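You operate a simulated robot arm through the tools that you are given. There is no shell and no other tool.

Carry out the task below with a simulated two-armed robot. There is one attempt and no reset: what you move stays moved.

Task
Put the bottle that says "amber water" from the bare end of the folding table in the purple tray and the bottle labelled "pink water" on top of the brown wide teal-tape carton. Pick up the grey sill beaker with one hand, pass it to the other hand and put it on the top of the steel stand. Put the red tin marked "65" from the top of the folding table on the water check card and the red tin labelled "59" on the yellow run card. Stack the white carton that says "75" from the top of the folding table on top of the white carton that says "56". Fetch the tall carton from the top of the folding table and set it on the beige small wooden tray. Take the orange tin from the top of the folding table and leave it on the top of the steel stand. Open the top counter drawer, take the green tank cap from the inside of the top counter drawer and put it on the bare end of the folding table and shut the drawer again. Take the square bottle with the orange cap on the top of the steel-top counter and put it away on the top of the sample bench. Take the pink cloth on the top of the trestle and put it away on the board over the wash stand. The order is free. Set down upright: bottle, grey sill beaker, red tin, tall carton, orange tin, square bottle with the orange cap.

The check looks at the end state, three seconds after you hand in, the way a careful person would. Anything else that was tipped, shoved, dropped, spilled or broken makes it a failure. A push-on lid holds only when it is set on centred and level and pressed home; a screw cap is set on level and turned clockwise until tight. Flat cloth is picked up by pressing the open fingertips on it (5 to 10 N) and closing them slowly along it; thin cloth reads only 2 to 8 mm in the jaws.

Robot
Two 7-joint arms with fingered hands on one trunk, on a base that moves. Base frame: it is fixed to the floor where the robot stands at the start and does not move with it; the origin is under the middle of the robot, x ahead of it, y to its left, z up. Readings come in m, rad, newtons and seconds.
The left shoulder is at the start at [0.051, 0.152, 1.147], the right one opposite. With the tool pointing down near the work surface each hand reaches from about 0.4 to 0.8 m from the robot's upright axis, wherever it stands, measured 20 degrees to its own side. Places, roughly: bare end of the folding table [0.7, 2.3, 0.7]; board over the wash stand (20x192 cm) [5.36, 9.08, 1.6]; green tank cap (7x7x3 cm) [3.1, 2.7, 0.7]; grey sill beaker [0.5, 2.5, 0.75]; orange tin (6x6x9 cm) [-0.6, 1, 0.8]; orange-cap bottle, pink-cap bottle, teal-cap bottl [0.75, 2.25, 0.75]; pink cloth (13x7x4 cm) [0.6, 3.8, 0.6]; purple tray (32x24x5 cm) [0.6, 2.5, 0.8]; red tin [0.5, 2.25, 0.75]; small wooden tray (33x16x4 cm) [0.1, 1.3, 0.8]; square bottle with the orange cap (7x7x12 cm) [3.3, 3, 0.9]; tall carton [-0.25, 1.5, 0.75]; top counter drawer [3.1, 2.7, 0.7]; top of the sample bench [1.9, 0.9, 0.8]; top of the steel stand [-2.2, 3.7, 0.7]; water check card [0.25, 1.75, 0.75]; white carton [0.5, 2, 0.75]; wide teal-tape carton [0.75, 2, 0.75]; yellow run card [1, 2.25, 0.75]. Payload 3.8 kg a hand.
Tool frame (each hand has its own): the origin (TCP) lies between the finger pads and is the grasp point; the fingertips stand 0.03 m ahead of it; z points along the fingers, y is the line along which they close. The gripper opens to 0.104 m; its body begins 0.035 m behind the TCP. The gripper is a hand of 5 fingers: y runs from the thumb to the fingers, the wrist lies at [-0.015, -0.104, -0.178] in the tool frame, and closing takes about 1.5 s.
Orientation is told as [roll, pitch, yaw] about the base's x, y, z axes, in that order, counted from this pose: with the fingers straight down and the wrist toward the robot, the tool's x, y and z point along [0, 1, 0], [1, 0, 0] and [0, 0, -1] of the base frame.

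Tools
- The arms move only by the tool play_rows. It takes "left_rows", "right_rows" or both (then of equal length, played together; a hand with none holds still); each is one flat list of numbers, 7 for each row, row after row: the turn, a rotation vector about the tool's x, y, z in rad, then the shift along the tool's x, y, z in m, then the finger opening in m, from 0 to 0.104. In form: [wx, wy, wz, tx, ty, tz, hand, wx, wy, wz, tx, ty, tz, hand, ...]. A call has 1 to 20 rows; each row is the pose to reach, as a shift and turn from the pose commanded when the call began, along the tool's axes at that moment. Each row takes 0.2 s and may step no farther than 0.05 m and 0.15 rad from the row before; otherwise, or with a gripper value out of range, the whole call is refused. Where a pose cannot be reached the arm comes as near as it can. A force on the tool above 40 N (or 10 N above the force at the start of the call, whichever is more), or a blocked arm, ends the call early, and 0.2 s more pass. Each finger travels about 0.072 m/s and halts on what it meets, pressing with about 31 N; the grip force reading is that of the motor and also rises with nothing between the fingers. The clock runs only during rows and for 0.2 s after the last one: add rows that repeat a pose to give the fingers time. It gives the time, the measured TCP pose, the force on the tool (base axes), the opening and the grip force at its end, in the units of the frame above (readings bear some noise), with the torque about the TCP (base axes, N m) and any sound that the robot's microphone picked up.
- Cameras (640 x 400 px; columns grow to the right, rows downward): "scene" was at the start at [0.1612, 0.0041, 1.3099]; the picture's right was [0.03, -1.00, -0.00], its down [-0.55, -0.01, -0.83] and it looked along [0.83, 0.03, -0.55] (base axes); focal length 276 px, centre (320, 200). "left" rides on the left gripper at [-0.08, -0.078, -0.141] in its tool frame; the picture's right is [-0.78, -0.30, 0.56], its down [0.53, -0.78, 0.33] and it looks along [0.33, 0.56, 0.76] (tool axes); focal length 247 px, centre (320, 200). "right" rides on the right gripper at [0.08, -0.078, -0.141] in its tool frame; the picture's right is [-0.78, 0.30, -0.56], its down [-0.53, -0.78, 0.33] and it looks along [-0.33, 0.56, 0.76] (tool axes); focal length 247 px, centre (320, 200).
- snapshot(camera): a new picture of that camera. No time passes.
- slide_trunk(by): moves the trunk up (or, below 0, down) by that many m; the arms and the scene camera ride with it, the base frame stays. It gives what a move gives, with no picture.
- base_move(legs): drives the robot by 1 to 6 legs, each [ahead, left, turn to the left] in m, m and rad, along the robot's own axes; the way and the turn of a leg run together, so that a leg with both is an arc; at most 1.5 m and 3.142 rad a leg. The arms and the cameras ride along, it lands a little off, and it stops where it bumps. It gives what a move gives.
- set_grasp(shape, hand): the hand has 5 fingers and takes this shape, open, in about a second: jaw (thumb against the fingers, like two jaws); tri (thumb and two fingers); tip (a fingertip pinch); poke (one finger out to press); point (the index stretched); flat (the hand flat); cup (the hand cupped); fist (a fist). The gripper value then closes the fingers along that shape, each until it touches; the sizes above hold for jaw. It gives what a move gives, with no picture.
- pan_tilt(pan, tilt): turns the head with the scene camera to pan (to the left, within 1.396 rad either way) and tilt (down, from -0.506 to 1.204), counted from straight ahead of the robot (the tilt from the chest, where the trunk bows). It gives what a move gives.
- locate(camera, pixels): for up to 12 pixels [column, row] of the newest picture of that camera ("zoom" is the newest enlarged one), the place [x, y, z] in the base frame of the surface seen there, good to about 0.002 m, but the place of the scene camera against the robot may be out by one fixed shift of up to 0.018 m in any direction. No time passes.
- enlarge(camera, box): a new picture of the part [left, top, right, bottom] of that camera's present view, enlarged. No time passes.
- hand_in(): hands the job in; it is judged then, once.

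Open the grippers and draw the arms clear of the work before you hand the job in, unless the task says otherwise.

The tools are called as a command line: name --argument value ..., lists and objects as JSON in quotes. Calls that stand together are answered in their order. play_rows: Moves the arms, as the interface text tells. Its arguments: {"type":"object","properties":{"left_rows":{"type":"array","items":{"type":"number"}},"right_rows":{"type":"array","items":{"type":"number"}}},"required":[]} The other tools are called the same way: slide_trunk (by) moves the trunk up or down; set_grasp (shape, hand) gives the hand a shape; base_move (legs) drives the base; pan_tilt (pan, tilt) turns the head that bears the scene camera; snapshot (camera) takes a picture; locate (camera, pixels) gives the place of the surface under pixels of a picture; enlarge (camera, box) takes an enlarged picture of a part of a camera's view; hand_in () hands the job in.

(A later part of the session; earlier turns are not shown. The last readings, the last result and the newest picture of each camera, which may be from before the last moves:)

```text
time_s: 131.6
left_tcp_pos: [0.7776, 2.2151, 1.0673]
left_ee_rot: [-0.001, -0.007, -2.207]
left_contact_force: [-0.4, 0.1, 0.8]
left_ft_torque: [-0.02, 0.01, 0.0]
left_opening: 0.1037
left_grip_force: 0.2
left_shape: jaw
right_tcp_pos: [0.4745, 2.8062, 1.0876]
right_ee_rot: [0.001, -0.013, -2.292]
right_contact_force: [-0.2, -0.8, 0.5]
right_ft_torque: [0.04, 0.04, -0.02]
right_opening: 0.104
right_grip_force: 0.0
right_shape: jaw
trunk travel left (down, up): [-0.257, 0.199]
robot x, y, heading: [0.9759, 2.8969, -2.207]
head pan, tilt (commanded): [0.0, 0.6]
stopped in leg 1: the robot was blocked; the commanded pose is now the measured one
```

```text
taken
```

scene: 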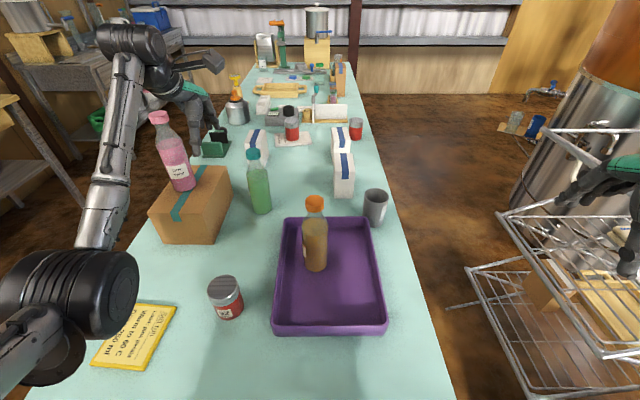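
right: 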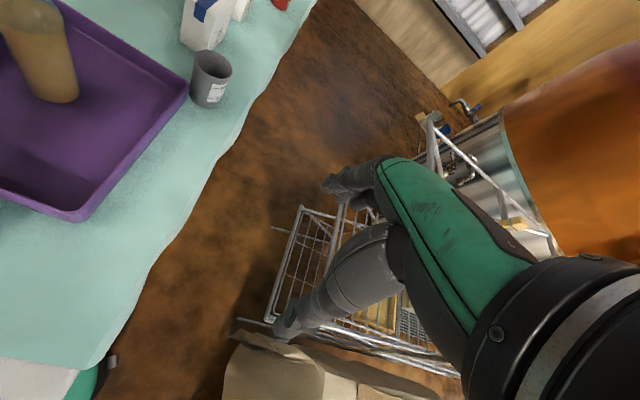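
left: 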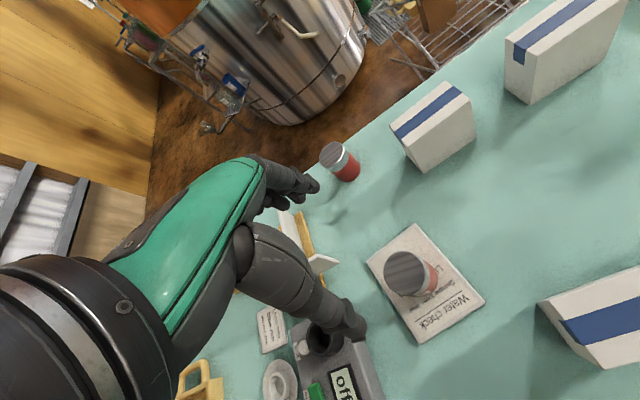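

The base was blocked after 4 cm (touching the leg frame). I back off 2 cm at once and re-measure the beaker to be sure nothing shifted.

base_move --legs '[[-0.02, 0, 0]]'

enlarge --camera "right" --box '[140, 20, 280, 130]'

locate --camera "scene" --pixels '[[376, 194], [227, 284], [254, 153], [314, 200]]'

```text
time_s: 132.4
left_tcp_pos: [0.7809, 2.2212, 1.0598]
left_ee_rot: [0.0, 0.007, -2.206]
left_contact_force: [0.0, -1.0, -0.1]
left_ft_torque: [0.04, -0.01, -0.04]
left_opening: 0.1041
left_grip_force: 0.0
left_shape: jaw
right_tcp_pos: [0.4763, 2.8088, 1.0828]
right_ee_rot: [0.0, 0.004, -2.292]
right_contact_force: [-0.1, 0.2, 1.0]
right_ft_torque: [0.01, -0.06, -0.03]
right_opening: 0.1039
right_grip_force: 0.0
right_shape: jaw
trunk travel left (down, up): [-0.257, 0.199]
robot x, y, heading: [0.9818, 2.9108, -2.203]
head pan, tilt (commanded): [0.0, 0.6]
```

```text
3.64 times, centred on (210, 75) of right
```

zoom: 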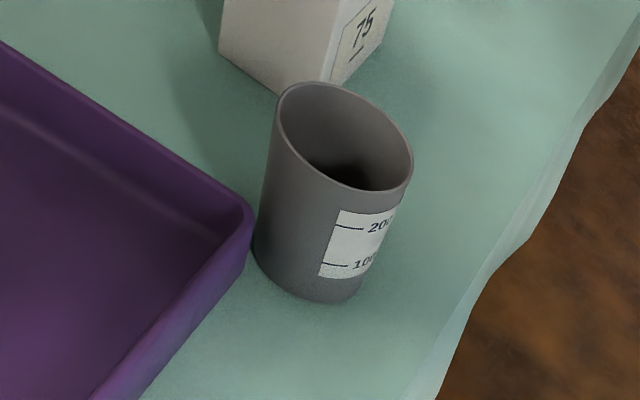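

```text
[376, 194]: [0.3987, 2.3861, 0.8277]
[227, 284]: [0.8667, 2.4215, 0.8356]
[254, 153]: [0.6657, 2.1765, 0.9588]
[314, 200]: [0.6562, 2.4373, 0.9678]
```

Objects haven't shifted. I re-locate the beaker's rim.

locate --camera "zoom" --pixels '[[277, 105], [310, 83], [350, 93], [388, 120], [411, 160], [400, 183], [360, 188], [320, 172], [290, 143]]'

```text
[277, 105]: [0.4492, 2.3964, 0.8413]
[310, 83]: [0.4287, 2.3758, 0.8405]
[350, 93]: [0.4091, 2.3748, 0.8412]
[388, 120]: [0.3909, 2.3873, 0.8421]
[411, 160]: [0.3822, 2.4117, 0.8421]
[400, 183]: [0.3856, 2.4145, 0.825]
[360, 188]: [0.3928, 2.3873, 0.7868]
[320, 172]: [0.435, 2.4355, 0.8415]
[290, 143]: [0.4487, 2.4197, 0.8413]
```

Beaker unchanged at (0.4155,2.406). I move the right hand over it, then partly down.

play_rows --right_rows '[0, 0, 0, 0.0245, 0.038, 0, 0.104, 0, 0, 0, 0.049, 0.076, 0, 0.104, 0, 0, 0, 0.0735, 0.114, 0, 0.104, 0, 0, 0, 0.098, 0.152, 0, 0.104, 0, 0, 0, 0.1225, 0.19, 0, 0.104, 0, 0, 0, 0.147, 0.228, 0, 0.104, 0, 0, 0, 0.1715, 0.266, 0, 0.104, 0, 0, 0, 0.196, 0.305, 0, 0.104, 0, 0, 0, 0.2203, 0.3427, 0, 0.104, 0, 0, 0, 0.2203, 0.3427, 0.04, 0.104, 0, 0, 0, 0.2203, 0.3427, 0.08, 0.104, 0, 0, 0, 0.2203, 0.3427, 0.12, 0.104, 0, 0, 0, 0.2203, 0.3427, 0.15, 0.104, 0, 0, 0, 0.2203, 0.3427, 0.15, 0.104]'

snapshot --camera "right"

snapshot --camera "scene"

```text
time_s: 135.4
left_tcp_pos: [0.783, 2.2239, 1.0604]
left_ee_rot: [0.002, 0.004, -2.206]
left_contact_force: [0.7, 0.6, 0.7]
left_ft_torque: [0.01, -0.02, 0.02]
left_opening: 0.1039
left_grip_force: 0.1
left_shape: jaw
right_tcp_pos: [0.4259, 2.4878, 0.9654]
right_ee_rot: [-0.001, -0.001, -2.291]
right_contact_force: [-0.3, -0.2, 0.3]
right_ft_torque: [-0.01, 0.01, 0.01]
right_opening: 0.1038
right_grip_force: 0.1
right_shape: jaw
right hand out of reach, approached as far as the arm can: row 8, 9, 10, 11, 12, 13, 14
trunk travel left (down, up): [-0.257, 0.199]
robot x, y, heading: [0.9801, 2.9113, -2.2]
head pan, tilt (commanded): [0.0, 0.6]
```

```text
taken
```

right: 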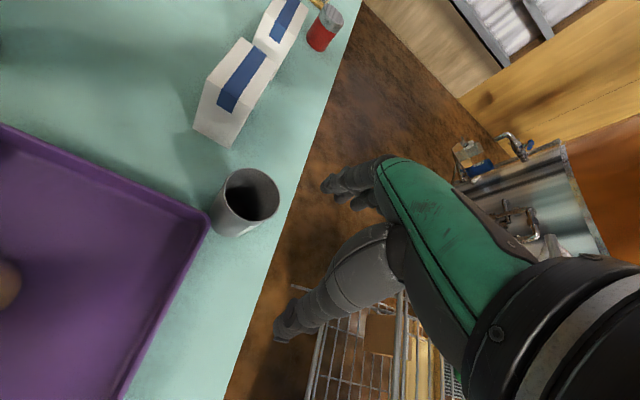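

```text
taken
```

scene: 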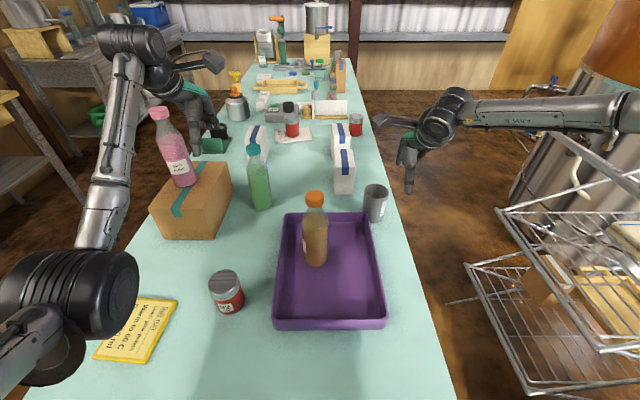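

The arm runs out 8 cm short at this height (wrist flexion). I raise the trunk 10 cm so the forearm slopes down, then extend again while lowering.

slide_trunk --by 0.1

play_rows --right_rows '[0, 0, 0, 0, 0, 0.05, 0.104, 0, 0, 0, 0, 0, 0.1, 0.104, 0, 0, 0, 0.01, 0.01, 0.14, 0.104, 0, 0, 0, 0.02, 0.03, 0.15, 0.104, 0, 0, 0, 0.03, 0.05, 0.155, 0.104, 0, 0, 0, 0.0465, 0.068, 0.155, 0.104, 0, 0, 0, 0.0465, 0.068, 0.155, 0.104]'

snapshot --camera "right"

```text
time_s: 136.8
left_tcp_pos: [0.7833, 2.2223, 1.16]
left_ee_rot: [0.001, 0.006, -2.205]
left_contact_force: [-0.3, -0.3, -0.6]
left_ft_torque: [0.01, 0.04, 0.01]
left_opening: 0.104
left_grip_force: 0.1
left_shape: jaw
right_tcp_pos: [0.4311, 2.4929, 1.1189]
right_ee_rot: [0.007, -0.079, -2.291]
right_contact_force: [0.8, 0.1, -0.4]
right_ft_torque: [-0.02, -0.02, -0.07]
right_opening: 0.1041
right_grip_force: 0.1
right_shape: jaw
trunk travel left (down, up): [-0.357, 0.099]
robot x, y, heading: [0.9859, 2.9039, -2.208]
head pan, tilt (commanded): [0.0, 0.6]
```

```text
time_s: 138.4
left_tcp_pos: [0.7827, 2.222, 1.1612]
left_ee_rot: [0.0, 0.004, -2.207]
left_contact_force: [-0.1, -0.7, 0.1]
left_ft_torque: [0.0, 0.03, -0.01]
left_opening: 0.1035
left_grip_force: 0.0
left_shape: jaw
right_tcp_pos: [0.4323, 2.5312, 1.0277]
right_ee_rot: [0.008, -0.079, -2.292]
right_contact_force: [-0.1, 0.4, 0.4]
right_ft_torque: [0.02, 0.03, -0.01]
right_opening: 0.1039
right_grip_force: 0.0
right_shape: jaw
right hand out of reach, approached as far as the arm can: row 1, 2, 3, 4, 5, 6, 7
trunk travel left (down, up): [-0.357, 0.099]
robot x, y, heading: [0.9878, 2.9078, -2.204]
head pan, tilt (commanded): [0.0, 0.6]
```

```text
taken
```

right: 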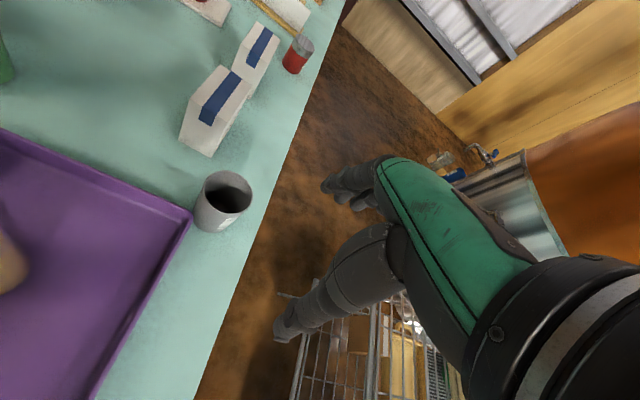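

Raising made it rise too; I first go straight down at the current spot (levelling the hand), then extend toward the beaker with the forearm sloping down.

play_rows --right_rows '[0.04, 0, 0, 0, 0, 0.03, 0.104, 0.079, 0, 0, 0, 0, 0.06, 0.104, 0.079, 0, 0, 0, 0, 0.09, 0.104, 0.079, 0, 0, 0, 0, 0.12, 0.104, 0.079, 0, 0, 0, 0, 0.12, 0.104]'

```text
time_s: 139.6
left_tcp_pos: [0.783, 2.2231, 1.1599]
left_ee_rot: [0.001, 0.004, -2.205]
left_contact_force: [-0.1, 0.6, 0.2]
left_ft_torque: [-0.03, 0.03, 0.01]
left_opening: 0.1039
left_grip_force: 0.0
left_shape: jaw
right_tcp_pos: [0.4366, 2.581, 0.9641]
right_ee_rot: [0.007, 0.002, -2.291]
right_contact_force: [-0.3, -0.3, -1.5]
right_ft_torque: [-0.03, 0.01, 0.03]
right_opening: 0.1039
right_grip_force: 0.1
right_shape: jaw
right hand out of reach, approached as far as the arm can: row 1, 2, 3, 4, 5
trunk travel left (down, up): [-0.357, 0.099]
robot x, y, heading: [0.9854, 2.9084, -2.209]
head pan, tilt (commanded): [0.0, 0.6]
```

The arm seems stuck in a flared-elbow posture. I bring the hand back near its home pose, lower the trunk again, and then re-extend straight from there.

play_rows --right_rows '[0, 0, 0, 0, -0.03, -0.03, 0.104, 0, 0, -0.03, 0, -0.06, -0.06, 0.104, 0, 0, -0.06, 0, -0.09, -0.09, 0.104, 0, 0, -0.085, 0, -0.12, -0.12, 0.104, 0, 0, -0.085, 0, -0.14, -0.15, 0.104, 0, 0, -0.085, 0, -0.14, -0.18, 0.104, 0, 0, -0.085, 0, -0.14, -0.18, 0.104]'

snapshot --camera "scene"

```text
time_s: 141.2
left_tcp_pos: [0.7824, 2.2229, 1.1604]
left_ee_rot: [0.0, 0.003, -2.206]
left_contact_force: [0.5, -0.3, 0.0]
left_ft_torque: [-0.03, 0.01, -0.05]
left_opening: 0.104
left_grip_force: 0.1
left_shape: jaw
right_tcp_pos: [0.5275, 2.6867, 1.1448]
right_ee_rot: [0.008, 0.0, -2.207]
right_contact_force: [0.6, 0.5, 0.1]
right_ft_torque: [0.05, -0.01, -0.01]
right_opening: 0.104
right_grip_force: 0.0
right_shape: jaw
trunk travel left (down, up): [-0.357, 0.099]
robot x, y, heading: [0.9813, 2.9103, -2.204]
head pan, tilt (commanded): [0.0, 0.6]
```

```text
taken
```

scene: 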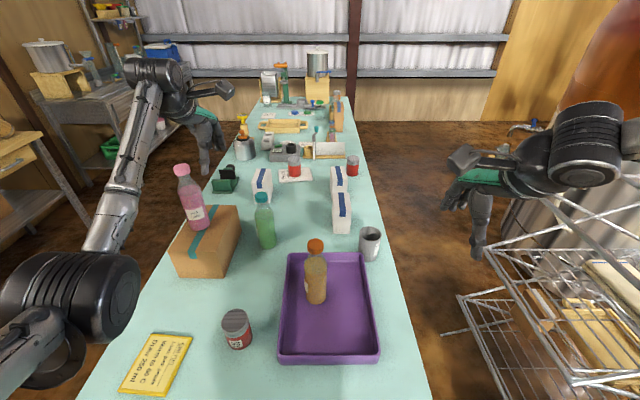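

The hand is back at a home-like pose. I lower the trunk 10 cm and extend again toward the beaker with the hand aligned to my heading.

slide_trunk --by -0.1

play_rows --right_rows '[0, 0, 0, 0.01, 0.04, 0.01, 0.104, 0, 0, 0, 0.02, 0.08, 0.02, 0.104, 0, 0, 0, 0.03, 0.12, 0.03, 0.104, 0, 0, 0, 0.04, 0.16, 0.04, 0.104, 0, 0, 0, 0.05, 0.2, 0.06, 0.104, 0, 0, 0, 0.06, 0.23, 0.08, 0.104, 0, 0, 0, 0.07, 0.26, 0.1, 0.104, 0, 0, 0, 0.07, 0.29, 0.12, 0.104, 0, 0, 0, 0.07, 0.29, 0.12, 0.104]'

```text
time_s: 142.5
left_tcp_pos: [0.7827, 2.2234, 1.062]
left_ee_rot: [-0.001, 0.004, -2.206]
left_contact_force: [0.3, 0.6, 0.1]
left_ft_torque: [-0.01, -0.01, 0.02]
left_opening: 0.1038
left_grip_force: 0.1
left_shape: jaw
right_tcp_pos: [0.5277, 2.6872, 1.0446]
right_ee_rot: [0.007, -0.001, -2.207]
right_contact_force: [0.5, 0.7, 0.7]
right_ft_torque: [0.01, -0.01, -0.01]
right_opening: 0.1039
right_grip_force: 0.1
right_shape: jaw
trunk travel left (down, up): [-0.257, 0.199]
robot x, y, heading: [0.9827, 2.9085, -2.205]
head pan, tilt (commanded): [0.0, 0.6]
```

```text
time_s: 144.5
left_tcp_pos: [0.7826, 2.2236, 1.0609]
left_ee_rot: [-0.001, 0.002, -2.207]
left_contact_force: [0.1, -0.1, 0.3]
left_ft_torque: [-0.02, 0.0, -0.02]
left_opening: 0.1037
left_grip_force: 0.1
left_shape: jaw
right_tcp_pos: [0.4273, 2.4867, 0.9542]
right_ee_rot: [0.005, -0.002, -2.206]
right_contact_force: [0.3, -0.8, -0.3]
right_ft_torque: [-0.03, 0.0, 0.04]
right_opening: 0.1038
right_grip_force: 0.0
right_shape: jaw
right hand out of reach, approached as far as the arm can: row 6, 7, 8, 9
trunk travel left (down, up): [-0.257, 0.199]
robot x, y, heading: [0.9802, 2.9098, -2.204]
head pan, tilt (commanded): [0.0, 0.6]
```

Still 8 cm short. Mirroring the pose that worked for the tray (shoulder ~0.3 m above the hand), I pull back 10 cm, raise the trunk 9 cm, go down, then forward.

play_rows --right_rows '[0, 0, 0, 0, -0.04, 0, 0.104, 0, 0, 0, 0, -0.08, 0, 0.104, 0, 0, 0, 0, -0.11, 0, 0.104, 0, 0, 0, 0, -0.11, 0, 0.104]'

slide_trunk --by 0.09

play_rows --right_rows '[0, 0, 0, 0, 0, 0.04, 0.104, 0, 0, 0, 0, 0, 0.08, 0.104, 0, 0, 0, 0, 0, 0.12, 0.104, 0, 0, 0, 0, 0.04, 0.13, 0.104, 0, 0, 0, 0.01, 0.08, 0.13, 0.104, 0, 0, 0, 0.02, 0.11, 0.13, 0.104, 0, 0, 0, 0.03, 0.14, 0.13, 0.104, 0, 0, 0, 0.03, 0.17, 0.13, 0.104, 0, 0, 0, 0.03, 0.17, 0.13, 0.104]'

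snapshot --camera "right"

```text
time_s: 145.5
left_tcp_pos: [0.7827, 2.2221, 1.0593]
left_ee_rot: [-0.001, 0.003, -2.207]
left_contact_force: [0.0, -0.1, -0.8]
left_ft_torque: [0.01, 0.01, -0.02]
left_opening: 0.1038
left_grip_force: 0.1
left_shape: jaw
right_tcp_pos: [0.4915, 2.5763, 0.9544]
right_ee_rot: [0.008, 0.0, -2.207]
right_contact_force: [-0.6, -0.1, 0.5]
right_ft_torque: [-0.03, -0.01, 0.01]
right_opening: 0.1039
right_grip_force: 0.0
right_shape: jaw
trunk travel left (down, up): [-0.257, 0.199]
robot x, y, heading: [0.9863, 2.9115, -2.202]
head pan, tilt (commanded): [0.0, 0.6]
```

```text
time_s: 146.7
left_tcp_pos: [0.783, 2.2234, 1.1506]
left_ee_rot: [0.002, 0.004, -2.206]
left_contact_force: [0.2, 0.2, 0.8]
left_ft_torque: [0.0, 0.01, -0.01]
left_opening: 0.1037
left_grip_force: 0.1
left_shape: jaw
right_tcp_pos: [0.4912, 2.574, 1.044]
right_ee_rot: [0.006, -0.001, -2.205]
right_contact_force: [-0.3, 0.7, -0.2]
right_ft_torque: [-0.01, -0.02, -0.01]
right_opening: 0.1038
right_grip_force: 0.1
right_shape: jaw
trunk travel left (down, up): [-0.347, 0.109]
robot x, y, heading: [0.9823, 2.9051, -2.203]
head pan, tilt (commanded): [0.0, 0.6]
```

```text
time_s: 148.7
left_tcp_pos: [0.7828, 2.2229, 1.1501]
left_ee_rot: [0.0, 0.004, -2.206]
left_contact_force: [0.9, 0.0, 0.3]
left_ft_torque: [0.04, 0.01, 0.01]
left_opening: 0.1041
left_grip_force: 0.0
left_shape: jaw
right_tcp_pos: [0.4463, 2.5446, 0.9894]
right_ee_rot: [0.007, -0.003, -2.205]
right_contact_force: [0.0, -0.7, 0.6]
right_ft_torque: [-0.01, 0.01, 0.02]
right_opening: 0.1039
right_grip_force: 0.1
right_shape: jaw
right hand out of reach, approached as far as the arm can: row 3, 4, 5, 6, 7, 8, 9
trunk travel left (down, up): [-0.347, 0.109]
robot x, y, heading: [0.9851, 2.9072, -2.202]
head pan, tilt (commanded): [0.0, 0.6]
```

```text
taken
```

right: 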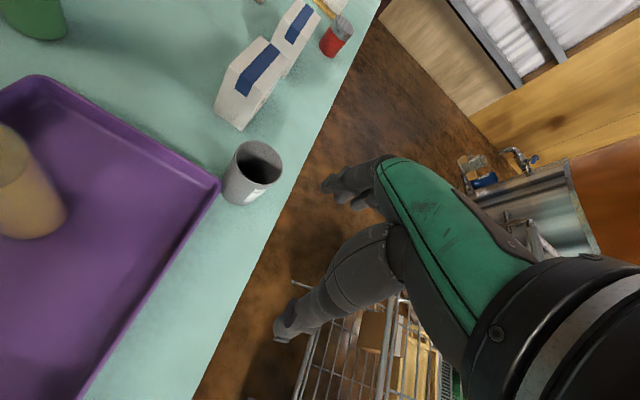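

The arm refuses even a modest descent, so something about its posture limits it. I pan right to see the right elbow and surroundings.

pan_tilt --pan -0.7 --tilt 0.6

snapshot --camera "scene"

locate --camera "scene" --pixels '[[320, 200], [400, 200], [250, 200], [350, 300], [450, 250], [200, 150], [500, 300], [300, 150]]'

```text
time_s: 149.8
left_tcp_pos: [0.7832, 2.2228, 1.1504]
left_ee_rot: [0.0, 0.004, -2.206]
left_contact_force: [-0.5, -0.5, 0.4]
left_ft_torque: [0.01, -0.02, 0.01]
left_opening: 0.1038
left_grip_force: 0.1
left_shape: jaw
right_tcp_pos: [0.4454, 2.5455, 0.9892]
right_ee_rot: [0.007, 0.0, -2.206]
right_contact_force: [-0.3, -0.4, -0.6]
right_ft_torque: [0.0, 0.0, 0.02]
right_opening: 0.1037
right_grip_force: 0.1
right_shape: jaw
trunk travel left (down, up): [-0.347, 0.109]
robot x, y, heading: [0.9845, 2.908, -2.208]
head pan, tilt (commanded): [-0.7, 0.6]
```

```text
taken
```

scene: 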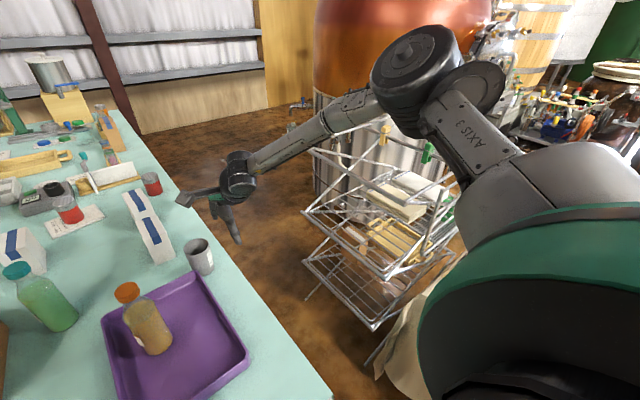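

```text
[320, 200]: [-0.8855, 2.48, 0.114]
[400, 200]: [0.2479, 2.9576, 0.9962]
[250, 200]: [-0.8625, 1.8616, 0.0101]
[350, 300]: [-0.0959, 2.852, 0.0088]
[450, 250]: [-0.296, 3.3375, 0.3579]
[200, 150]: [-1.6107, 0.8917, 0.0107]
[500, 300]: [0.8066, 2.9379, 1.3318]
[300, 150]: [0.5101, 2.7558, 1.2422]
```

The right elbow is flared high (430,70). Turning the hand clockwise should tuck the elbow in; I pull back to a near pose and yaw the hand +0.7 about its axis.

play_rows --right_rows '[0, 0, 0.1, 0, -0.04, -0.03, 0.104, 0, 0, 0.2, 0, -0.08, -0.06, 0.104, 0, 0, 0.3, 0, -0.1, -0.06, 0.104, 0, 0, 0.4, 0, -0.12, -0.06, 0.104, 0, 0, 0.5, 0, -0.12, -0.06, 0.104, 0, 0, 0.6, 0, -0.12, -0.06, 0.104, 0, 0, 0.7, 0, -0.12, -0.06, 0.104, 0, 0, 0.8, 0, -0.12, -0.06, 0.104, 0, 0, 0.8, 0, -0.12, -0.06, 0.104]'

snapshot --camera "scene"

```text
time_s: 151.8
left_tcp_pos: [0.7831, 2.2239, 1.1502]
left_ee_rot: [0.0, 0.003, -2.206]
left_contact_force: [0.6, 0.1, 0.6]
left_ft_torque: [-0.01, -0.01, -0.01]
left_opening: 0.1039
left_grip_force: 0.0
left_shape: jaw
right_tcp_pos: [0.5161, 2.6433, 1.0483]
right_ee_rot: [0.005, 0.006, -3.008]
right_contact_force: [-0.7, -0.6, 0.4]
right_ft_torque: [-0.01, 0.0, -0.03]
right_opening: 0.1039
right_grip_force: 0.1
right_shape: jaw
trunk travel left (down, up): [-0.347, 0.109]
robot x, y, heading: [0.984, 2.9083, -2.202]
head pan, tilt (commanded): [-0.7, 0.6]
```

```text
taken
```

scene: 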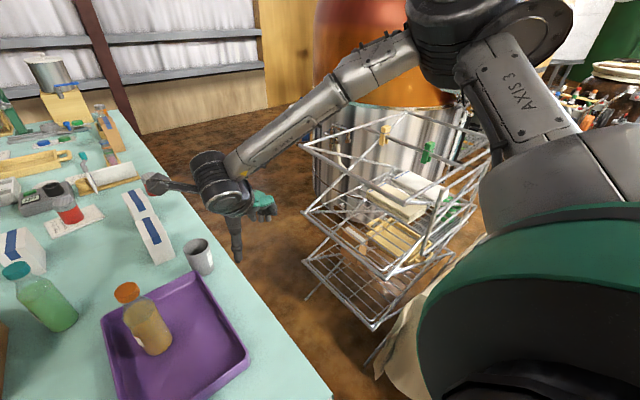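

That raised the elbow; the opposite turn should lower it. I rotate the hand counter-clockwise to heading +0.5.

play_rows --right_rows '[0, 0, -0.14, 0, 0, 0, 0.104, 0, 0, -0.28, 0, 0, 0, 0.104, 0, 0, -0.42, 0, 0, 0, 0.104, 0, 0, -0.56, 0, 0, 0, 0.104, 0, 0, -0.7, 0, 0, 0, 0.104, 0, 0, -0.84, 0, 0, 0, 0.104, 0, 0, -0.98, 0, 0, 0, 0.104, 0, 0, -1.12, 0, 0, 0, 0.104, 0, 0, -1.26, 0, 0, 0, 0.104, 0, 0, -1.4, 0, 0, 0, 0.104, 0, 0, -1.4, 0, 0, 0, 0.104]'

snapshot --camera "scene"

```text
time_s: 154.2
left_tcp_pos: [0.7837, 2.2229, 1.1503]
left_ee_rot: [0.001, 0.003, -2.206]
left_contact_force: [0.0, -0.2, 0.2]
left_ft_torque: [0.01, -0.01, 0.0]
left_opening: 0.104
left_grip_force: 0.1
left_shape: jaw
right_tcp_pos: [0.5166, 2.6433, 1.0488]
right_ee_rot: [0.006, -0.006, -1.607]
right_contact_force: [-0.2, -0.4, 0.5]
right_ft_torque: [0.02, -0.01, -0.03]
right_opening: 0.1038
right_grip_force: 0.1
right_shape: jaw
trunk travel left (down, up): [-0.347, 0.109]
robot x, y, heading: [0.9845, 2.9103, -2.203]
head pan, tilt (commanded): [-0.7, 0.6]
```

```text
taken
```

scene: 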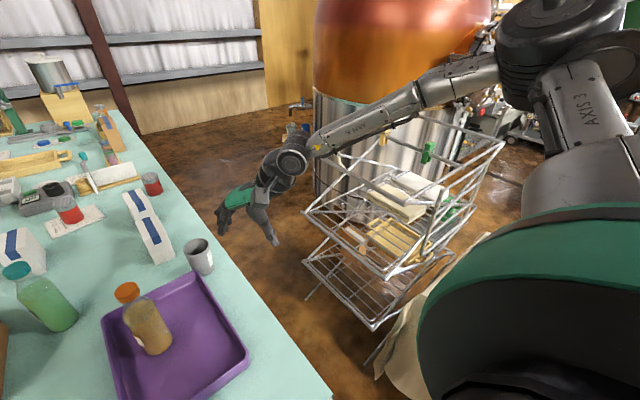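

I locate the elbow now to see if it came down.

locate --camera "scene" --pixels '[[560, 50], [540, 75], [600, 90], [470, 75], [380, 110], [290, 160]]'

```text
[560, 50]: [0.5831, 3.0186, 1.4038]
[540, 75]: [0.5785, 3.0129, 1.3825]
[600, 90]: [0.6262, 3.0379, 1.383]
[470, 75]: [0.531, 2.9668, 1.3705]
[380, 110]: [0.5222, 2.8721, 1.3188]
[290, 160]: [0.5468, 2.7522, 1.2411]
```

The elbow is above the shoulder in this posture, so I'll use the left arm for the pick-up instead and pass to the right. I raise the right hand and shift the base toward the back side so the beaker lies in the left arm's sector.

play_rows --right_rows '[0, 0, 0, 0, 0, -0.04, 0.104, 0, 0, 0, 0, 0, -0.08, 0.104, 0, 0, 0, 0, 0, -0.12, 0.104, 0, 0, 0, 0, 0, -0.16, 0.104, 0, 0, 0, 0, 0, -0.16, 0.104]'

pan_tilt --pan -0.6 --tilt 0.7

snapshot --camera "scene"

```text
time_s: 155.4
left_tcp_pos: [0.7816, 2.2234, 1.151]
left_ee_rot: [0.0, 0.003, -2.207]
left_contact_force: [-0.4, 0.7, 1.1]
left_ft_torque: [-0.01, 0.0, 0.03]
left_opening: 0.1042
left_grip_force: 0.0
left_shape: jaw
right_tcp_pos: [0.5154, 2.6449, 1.2093]
right_ee_rot: [0.004, -0.004, -1.61]
right_contact_force: [-0.2, 0.0, 0.7]
right_ft_torque: [0.02, 0.0, -0.01]
right_opening: 0.104
right_grip_force: 0.0
right_shape: jaw
trunk travel left (down, up): [-0.347, 0.109]
robot x, y, heading: [0.9846, 2.9109, -2.203]
head pan, tilt (commanded): [-0.7, 0.6]
```

```text
time_s: 156.1
left_tcp_pos: [0.7829, 2.2229, 1.1506]
left_ee_rot: [0.001, 0.003, -2.207]
left_contact_force: [0.1, -0.4, 0.0]
left_ft_torque: [0.02, -0.02, -0.01]
left_opening: 0.104
left_grip_force: 0.1
left_shape: jaw
right_tcp_pos: [0.5163, 2.6429, 1.2086]
right_ee_rot: [0.006, -0.004, -1.61]
right_contact_force: [0.7, -0.3, 0.8]
right_ft_torque: [0.02, 0.01, 0.03]
right_opening: 0.1041
right_grip_force: 0.1
right_shape: jaw
trunk travel left (down, up): [-0.347, 0.109]
robot x, y, heading: [0.983, 2.9098, -2.203]
head pan, tilt (commanded): [-0.6, 0.7]
```

```text
taken
```

scene: 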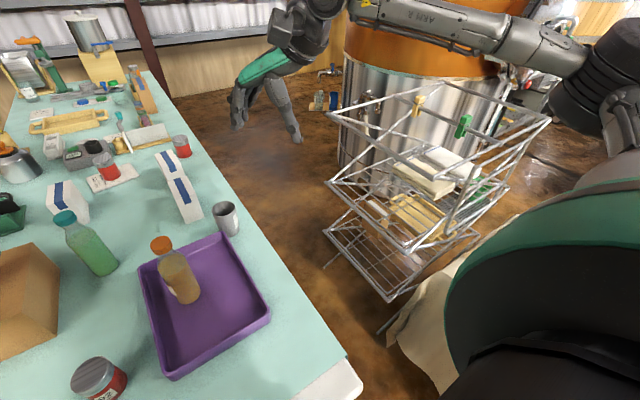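

I check the elbow height now and the trestle/rack clearance for the shift.

locate --camera "scene" --pixels '[[590, 100], [610, 130], [480, 30], [300, 40], [495, 90], [548, 115], [410, 300], [440, 340], [345, 370], [335, 110]]'

```text
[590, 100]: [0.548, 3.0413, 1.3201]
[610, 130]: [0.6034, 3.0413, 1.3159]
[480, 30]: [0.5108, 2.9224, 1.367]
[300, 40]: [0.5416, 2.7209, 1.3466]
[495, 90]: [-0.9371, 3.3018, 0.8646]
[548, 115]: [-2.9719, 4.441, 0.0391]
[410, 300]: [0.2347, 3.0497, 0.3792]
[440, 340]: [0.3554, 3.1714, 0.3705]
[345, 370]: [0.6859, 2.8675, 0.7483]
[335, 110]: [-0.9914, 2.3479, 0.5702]
```

Clear. I shift 25 cm to my right with a slight turn right.

base_move --legs '[[0, -0.25, -0.08]]'

pan_tilt --pan 0.1 --tilt 0.7

snapshot --camera "scene"

snapshot --camera "left"

```text
time_s: 157.9
left_tcp_pos: [0.5344, 2.3968, 1.1506]
left_ee_rot: [-0.003, 0.002, -2.286]
left_contact_force: [0.3, 0.5, -0.1]
left_ft_torque: [0.02, -0.02, 0.0]
left_opening: 0.1037
left_grip_force: 0.0
left_shape: jaw
right_tcp_pos: [0.3014, 2.8375, 1.2088]
right_ee_rot: [0.004, -0.005, -1.689]
right_contact_force: [-0.2, 0.6, 0.0]
right_ft_torque: [0.03, 0.0, -0.01]
right_opening: 0.1037
right_grip_force: 0.0
right_shape: jaw
trunk travel left (down, up): [-0.347, 0.109]
robot x, y, heading: [0.7893, 3.0633, -2.283]
head pan, tilt (commanded): [-0.6, 0.7]
```

```text
time_s: 159.0
left_tcp_pos: [0.5329, 2.3969, 1.1508]
left_ee_rot: [0.0, 0.002, -2.286]
left_contact_force: [-0.4, 0.4, -0.1]
left_ft_torque: [0.01, -0.01, 0.03]
left_opening: 0.1041
left_grip_force: 0.1
left_shape: jaw
right_tcp_pos: [0.3001, 2.8372, 1.2096]
right_ee_rot: [0.004, -0.006, -1.69]
right_contact_force: [-1.2, -0.3, 0.4]
right_ft_torque: [0.02, -0.02, 0.04]
right_opening: 0.1038
right_grip_force: 0.1
right_shape: jaw
trunk travel left (down, up): [-0.347, 0.109]
robot x, y, heading: [0.7905, 3.0644, -2.281]
head pan, tilt (commanded): [0.099, 0.7]
```

```text
taken
```

scene: 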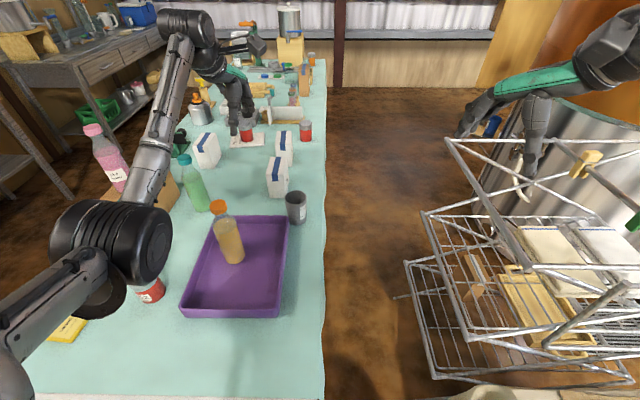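

```text
taken
```

left: 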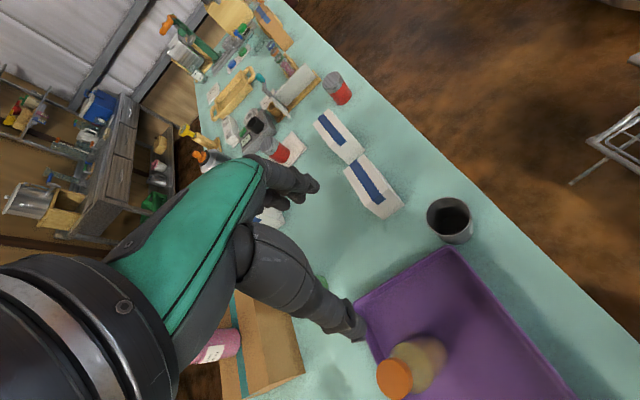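

The beaker is at fwd 0.74, left 0.145 for the left arm. I move the left hand over it and part-way down.

play_rows --left_rows '[0, 0, 0, -0.03, 0.02, 0, 0.104, 0, 0, 0, -0.06, 0.04, 0, 0.104, 0, 0, 0, -0.0947, 0.0702, 0, 0.104, 0, 0, 0, -0.0947, 0.0702, 0.05, 0.104, 0, 0, 0, -0.0947, 0.0702, 0.1, 0.104, 0, 0, 0, -0.0947, 0.0702, 0.15, 0.104, 0, 0, 0, -0.0947, 0.0702, 0.2, 0.104, 0, 0, 0, -0.0947, 0.0702, 0.23, 0.104, 0, 0, 0, -0.0947, 0.0702, 0.23, 0.104]'

snapshot --camera "left"

snapshot --camera "scene"

```text
time_s: 161.0
left_tcp_pos: [0.4272, 2.4225, 0.9352]
left_ee_rot: [0.0, 0.002, -2.287]
left_contact_force: [-0.7, -0.4, -0.1]
left_ft_torque: [-0.01, -0.01, -0.04]
left_opening: 0.1037
left_grip_force: 0.1
left_shape: jaw
left hand out of reach, approached as far as the arm can: row 6, 7, 8, 9
right_tcp_pos: [0.3011, 2.8399, 1.2091]
right_ee_rot: [0.006, -0.005, -1.691]
right_contact_force: [-0.6, 1.5, -0.5]
right_ft_torque: [0.0, -0.01, 0.02]
right_opening: 0.1036
right_grip_force: 0.1
right_shape: jaw
trunk travel left (down, up): [-0.347, 0.109]
robot x, y, heading: [0.7849, 3.0632, -2.285]
head pan, tilt (commanded): [0.099, 0.7]
```

```text
taken
```

left: 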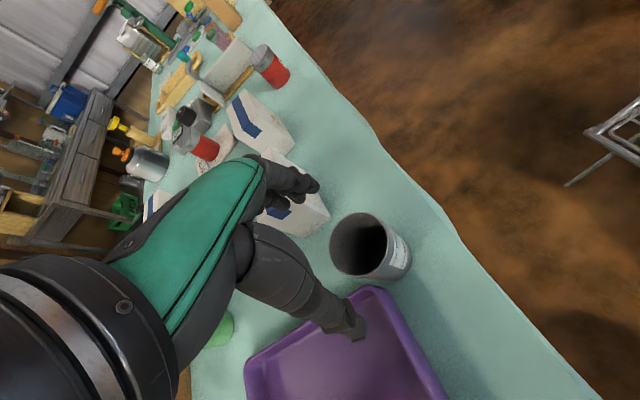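

```text
taken
```

scene: 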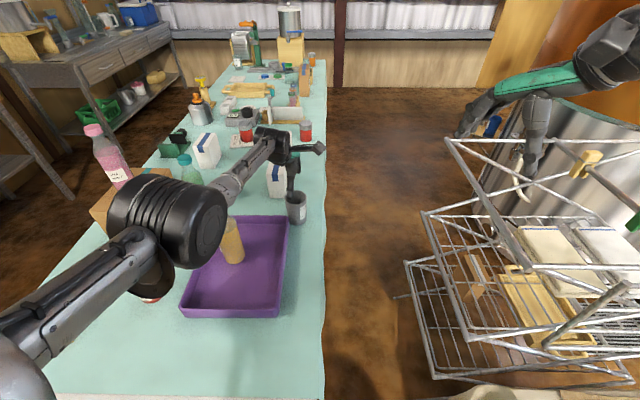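

Two cm short because the shoulder is high. I raise the hand 12 cm, then lower the trunk 12 cm, which should gain a few cm of reach.

play_rows --left_rows '[0, 0, 0, 0, 0, -0.04, 0.104, 0, 0, 0, 0, 0, -0.08, 0.104, 0, 0, 0, 0, 0, -0.12, 0.104, 0, 0, 0, 0, 0, -0.12, 0.104]'

slide_trunk --by -0.12

snapshot --camera "left"

```text
time_s: 162.0
left_tcp_pos: [0.4287, 2.4214, 1.055]
left_ee_rot: [0.001, 0.006, -2.288]
left_contact_force: [0.2, -0.6, 0.2]
left_ft_torque: [0.02, -0.01, -0.01]
left_opening: 0.104
left_grip_force: 0.1
left_shape: jaw
right_tcp_pos: [0.3017, 2.8378, 1.2089]
right_ee_rot: [0.004, -0.005, -1.689]
right_contact_force: [0.4, -0.9, -0.1]
right_ft_torque: [0.0, 0.02, 0.01]
right_opening: 0.1039
right_grip_force: 0.0
right_shape: jaw
trunk travel left (down, up): [-0.347, 0.109]
robot x, y, heading: [0.7889, 3.0676, -2.288]
head pan, tilt (commanded): [0.099, 0.7]
```

```text
time_s: 163.5
left_tcp_pos: [0.4285, 2.4204, 0.9342]
left_ee_rot: [0.0, 0.002, -2.286]
left_contact_force: [0.1, -0.3, -0.1]
left_ft_torque: [-0.01, 0.0, -0.03]
left_opening: 0.1038
left_grip_force: 0.1
left_shape: jaw
right_tcp_pos: [0.3017, 2.8385, 1.0875]
right_ee_rot: [0.004, -0.005, -1.688]
right_contact_force: [1.1, -0.6, -0.1]
right_ft_torque: [0.02, 0.02, -0.02]
right_opening: 0.1039
right_grip_force: 0.2
right_shape: jaw
trunk travel left (down, up): [-0.227, 0.229]
robot x, y, heading: [0.7912, 3.065, -2.288]
head pan, tilt (commanded): [0.099, 0.7]
```

```text
taken
```

left: 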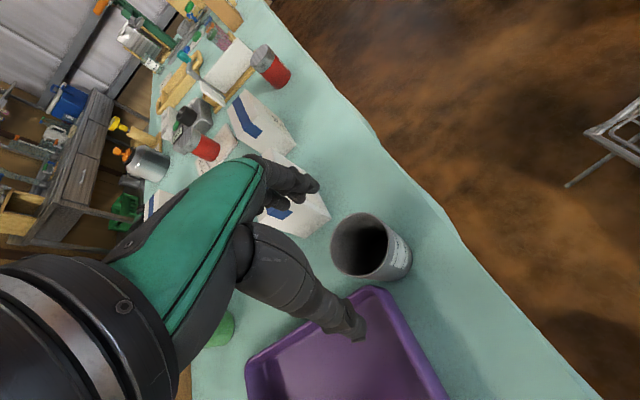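

I re-measure the beaker rim from the left camera before extending.

enlarge --camera "left" --box '[300, 190, 440, 300]'

locate --camera "left" --pixels '[[332, 242], [345, 218], [362, 212], [385, 232], [387, 262], [372, 277], [347, 272]]'

```text
3.64 times, centred on (370, 245) of left
```

zoom: 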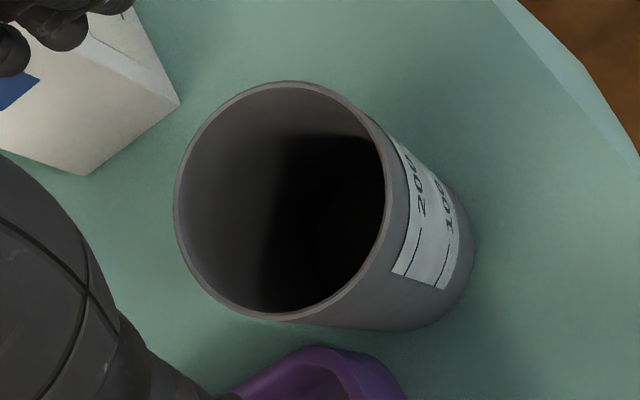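

```text
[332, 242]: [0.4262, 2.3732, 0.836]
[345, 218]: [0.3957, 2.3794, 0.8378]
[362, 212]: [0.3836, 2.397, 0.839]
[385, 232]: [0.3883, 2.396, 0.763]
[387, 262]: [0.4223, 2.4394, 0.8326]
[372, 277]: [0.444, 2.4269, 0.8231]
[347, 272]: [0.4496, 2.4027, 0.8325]
```

Beaker centre (0.416,2.406) confirmed. I extend 2 cm, descend so the fingertips pass ~2.5 cm below the rim, and close.

play_rows --left_rows '[0, 0, 0, 0, 0.01, 0, 0.104, 0, 0, 0, 0, 0.0191, 0.01, 0.104, 0, 0, 0, 0, 0.0191, 0.05, 0.104, 0, 0, 0, 0, 0.0191, 0.08, 0.104, 0, 0, 0, 0, 0.0191, 0.087, 0.104, 0, 0, 0, 0, 0.0191, 0.087, 0.104]'

snapshot --camera "left"

```text
time_s: 164.9
left_tcp_pos: [0.4153, 2.4077, 0.8486]
left_ee_rot: [0.0, 0.002, -2.286]
left_contact_force: [0.7, -0.6, -0.1]
left_ft_torque: [-0.01, -0.01, 0.0]
left_opening: 0.1039
left_grip_force: 0.1
left_shape: jaw
right_tcp_pos: [0.3013, 2.8379, 1.0888]
right_ee_rot: [0.005, -0.006, -1.69]
right_contact_force: [-0.6, -0.7, 0.3]
right_ft_torque: [-0.03, -0.02, 0.01]
right_opening: 0.1039
right_grip_force: 0.1
right_shape: jaw
trunk travel left (down, up): [-0.227, 0.229]
robot x, y, heading: [0.7906, 3.064, -2.282]
head pan, tilt (commanded): [0.099, 0.7]
```

```text
taken
```

left: 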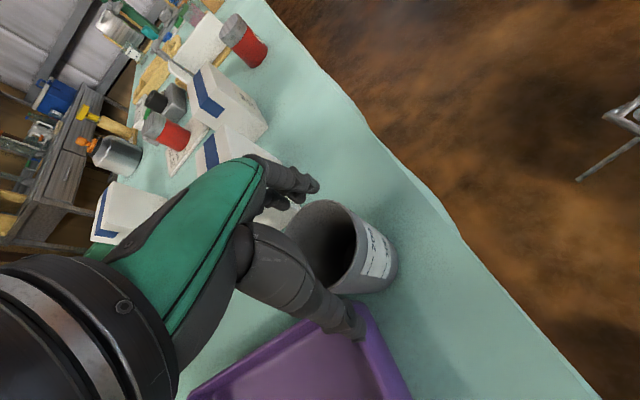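

The rim lies between fingers and thumb. I close gently and check.

play_rows --left_rows '[0, 0, 0, 0, 0, 0, 0.09, 0, 0, 0, 0, 0, 0, 0.078, 0, 0, 0, 0, 0, 0, 0.068, 0, 0, 0, 0, 0, 0, 0.058, 0, 0, 0, 0, 0, 0, 0.045, 0, 0, 0, 0, 0, 0, 0.03, 0, 0, 0, 0, 0, 0, 0.01, 0, 0, 0, 0, 0, 0, 0.0, 0, 0, 0, 0, 0, 0, 0.0]'

snapshot --camera "left"

```text
time_s: 166.9
left_tcp_pos: [0.4155, 2.4058, 0.8488]
left_ee_rot: [0.0, 0.002, -2.287]
left_contact_force: [-0.5, -0.2, -0.7]
left_ft_torque: [0.0, 0.03, 0.01]
left_opening: 0.0613
left_grip_force: 31.8
left_shape: jaw
right_tcp_pos: [0.3014, 2.8383, 1.0879]
right_ee_rot: [0.006, -0.006, -1.689]
right_contact_force: [0.1, -1.0, 0.5]
right_ft_torque: [-0.03, 0.03, 0.03]
right_opening: 0.1037
right_grip_force: 0.1
right_shape: jaw
trunk travel left (down, up): [-0.227, 0.229]
robot x, y, heading: [0.791, 3.066, -2.284]
head pan, tilt (commanded): [0.099, 0.7]
```

```text
taken
```

left: 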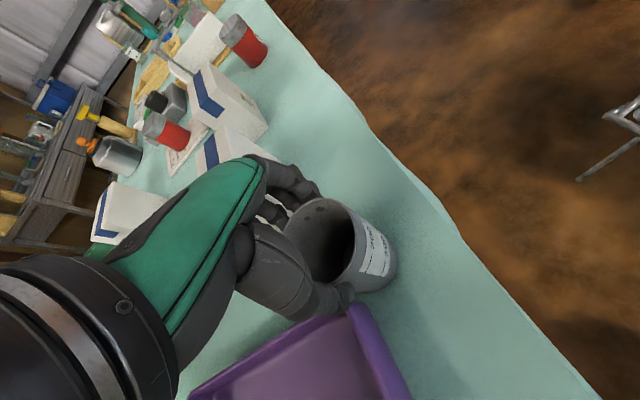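

Gripped (0.061 m). I lift slowly 8 cm and verify it comes along.

play_rows --left_rows '[0, 0, 0, 0, 0, -0.008, 0, 0, 0, 0, 0, 0, -0.02, 0, 0, 0, 0, 0, 0, -0.035, 0, 0, 0, 0, 0, 0, -0.05, 0, 0, 0, 0, 0, 0, -0.065, 0, 0, 0, 0, 0, 0, -0.08, 0, 0, 0, 0, 0, 0, -0.08, 0]'

snapshot --camera "left"

```text
time_s: 168.5
left_tcp_pos: [0.4155, 2.4083, 0.9277]
left_ee_rot: [0.001, 0.004, -2.286]
left_contact_force: [0.0, 0.2, 0.2]
left_ft_torque: [0.0, -0.02, 0.04]
left_opening: 0.0609
left_grip_force: 31.0
left_shape: jaw
right_tcp_pos: [0.3009, 2.8388, 1.0886]
right_ee_rot: [0.005, -0.005, -1.69]
right_contact_force: [-1.2, 0.1, -0.9]
right_ft_torque: [0.05, 0.03, -0.06]
right_opening: 0.1038
right_grip_force: 0.0
right_shape: jaw
trunk travel left (down, up): [-0.227, 0.229]
robot x, y, heading: [0.7863, 3.0689, -2.285]
head pan, tilt (commanded): [0.099, 0.7]
```

```text
taken
```

left: 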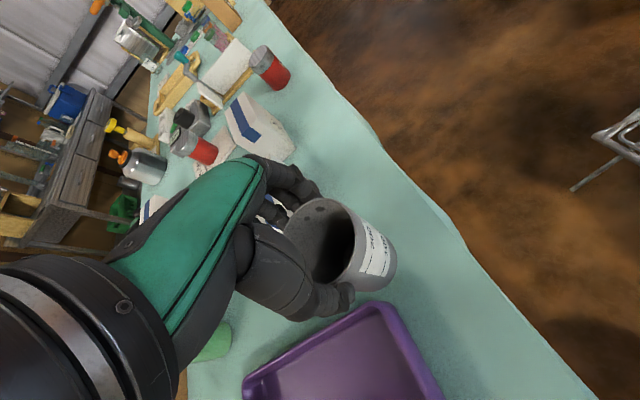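

The beaker is held. I raise it 14 cm, then back the robot away from the table for the hand-over.

play_rows --left_rows '[0, 0, 0, 0, 0, -0.03, 0, 0, 0, 0, 0, 0, -0.06, 0, 0, 0, 0, 0, -0.02, -0.09, 0, 0, 0, 0, 0, -0.04, -0.12, 0, 0, 0, 0, 0, -0.06, -0.15, 0, 0, 0, 0, 0, -0.08, -0.17, 0, 0, 0, 0, 0, -0.1, -0.17, 0, 0, 0, 0, 0, -0.1, -0.17, 0]' --right_rows '[0, 0, 0, 0, 0, -0.02, 0.104, 0, 0, 0, 0, 0, -0.04, 0.104, 0, 0, 0, 0, 0, -0.05, 0.104, 0, 0, 0, 0, 0, -0.05, 0.104, 0, 0, 0, 0, 0, -0.05, 0.104, 0, 0, 0, 0, 0, -0.05, 0.104, 0, 0, 0, 0, 0, -0.05, 0.104, 0, 0, 0, 0, 0, -0.05, 0.104]'

base_move --legs '[[-0.5, 0.1, 0]]'

snapshot --camera "scene"

```text
time_s: 170.3
left_tcp_pos: [0.4817, 2.4819, 1.0979]
left_ee_rot: [0.001, 0.005, -2.285]
left_contact_force: [-0.8, 0.0, -0.1]
left_ft_torque: [0.04, 0.0, -0.02]
left_opening: 0.0611
left_grip_force: 30.8
left_shape: jaw
right_tcp_pos: [0.3009, 2.8389, 1.1374]
right_ee_rot: [0.004, -0.005, -1.689]
right_contact_force: [0.1, 0.4, 0.1]
right_ft_torque: [-0.02, -0.01, 0.05]
right_opening: 0.1038
right_grip_force: 0.1
right_shape: jaw
trunk travel left (down, up): [-0.227, 0.229]
robot x, y, heading: [0.7879, 3.0622, -2.286]
head pan, tilt (commanded): [0.099, 0.7]
```

```text
time_s: 173.2
left_tcp_pos: [0.8843, 2.7906, 1.0978]
left_ee_rot: [-0.001, 0.005, -2.28]
left_contact_force: [-0.4, 0.5, 0.0]
left_ft_torque: [-0.01, 0.0, 0.04]
left_opening: 0.0609
left_grip_force: 31.0
left_shape: jaw
right_tcp_pos: [0.7016, 3.1465, 1.1373]
right_ee_rot: [0.004, -0.003, -1.686]
right_contact_force: [-0.3, 0.4, -0.1]
right_ft_torque: [0.0, 0.01, -0.02]
right_opening: 0.1038
right_grip_force: 0.1
right_shape: jaw
trunk travel left (down, up): [-0.227, 0.229]
robot x, y, heading: [1.1869, 3.3785, -2.28]
head pan, tilt (commanded): [0.099, 0.7]
```

```text
taken
```

scene: 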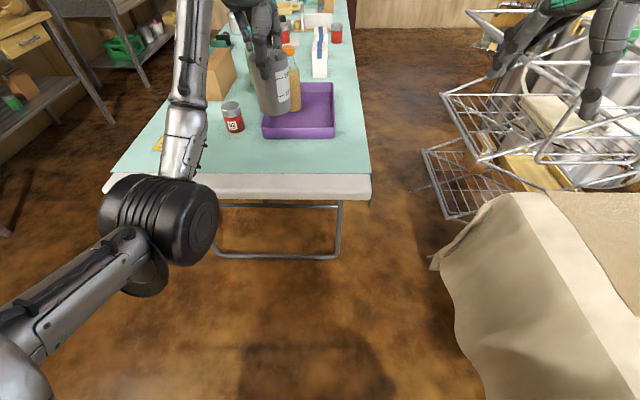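

Now I turn the right hand so its fingers point left (yaw first, then 90° about tool y) for a side grasp.

play_rows --right_rows '[0, 0, 0.14, 0, 0, 0, 0.104, 0, 0, 0.28, 0, 0, 0, 0.104, 0, 0, 0.42, 0, 0, 0, 0.104, 0, 0, 0.56, 0, 0, 0, 0.104, 0, 0, 0.68, 0, 0, 0, 0.104, 0, 0, 0.68, 0, 0, 0, 0.104]'

play_rows --right_rows '[0, 0.14, 0, 0, 0, 0, 0.104, 0, 0.28, 0, 0, 0, 0, 0.104, 0, 0.42, 0, 0, 0, 0, 0.104, 0, 0.56, 0, 0, 0, 0, 0.104, 0, 0.7, 0, 0, 0, 0, 0.104, 0, 0.84, 0, 0, 0, 0, 0.104, 0, 0.98, 0, 0, 0, 0, 0.104, 0, 1.12, 0, 0, 0, 0, 0.104, 0, 1.26, 0, 0, 0, 0, 0.104, 0, 1.4, 0, 0, 0, 0, 0.104, 0, 1.5, 0, 0, 0, 0, 0.104, 0, 1.571, 0, 0, 0, 0, 0.104, 0, 1.571, 0, 0, 0, 0, 0.104]'

snapshot --camera "scene"

```text
time_s: 174.7
left_tcp_pos: [0.8839, 2.7899, 1.0975]
left_ee_rot: [0.0, 0.005, -2.279]
left_contact_force: [-0.4, -0.1, -0.4]
left_ft_torque: [-0.02, 0.01, 0.05]
left_opening: 0.0611
left_grip_force: 31.1
left_shape: jaw
right_tcp_pos: [0.7018, 3.1456, 1.1389]
right_ee_rot: [0.008, -0.003, -2.366]
right_contact_force: [0.2, -0.4, -0.3]
right_ft_torque: [0.01, -0.01, 0.01]
right_opening: 0.1038
right_grip_force: 0.1
right_shape: jaw
trunk travel left (down, up): [-0.227, 0.229]
robot x, y, heading: [1.1878, 3.378, -2.282]
head pan, tilt (commanded): [0.099, 0.7]
```

```text
time_s: 177.4
left_tcp_pos: [0.8845, 2.7903, 1.0978]
left_ee_rot: [-0.002, 0.003, -2.281]
left_contact_force: [0.4, -0.7, -0.2]
left_ft_torque: [0.02, 0.02, -0.01]
left_opening: 0.061
left_grip_force: 30.7
left_shape: jaw
right_tcp_pos: [0.7039, 3.1464, 1.1376]
right_ee_rot: [1.578, -0.001, -2.364]
right_contact_force: [0.3, 0.2, -1.0]
right_ft_torque: [0.0, -0.02, 0.02]
right_opening: 0.1041
right_grip_force: 0.1
right_shape: jaw
trunk travel left (down, up): [-0.227, 0.229]
robot x, y, heading: [1.1898, 3.3719, -2.279]
head pan, tilt (commanded): [0.099, 0.7]
```

```text
taken
```

scene: 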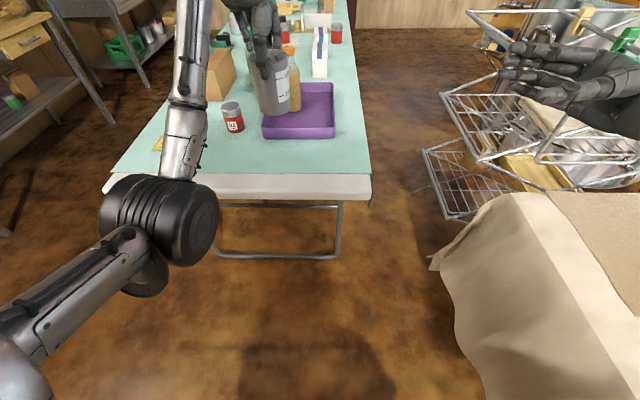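

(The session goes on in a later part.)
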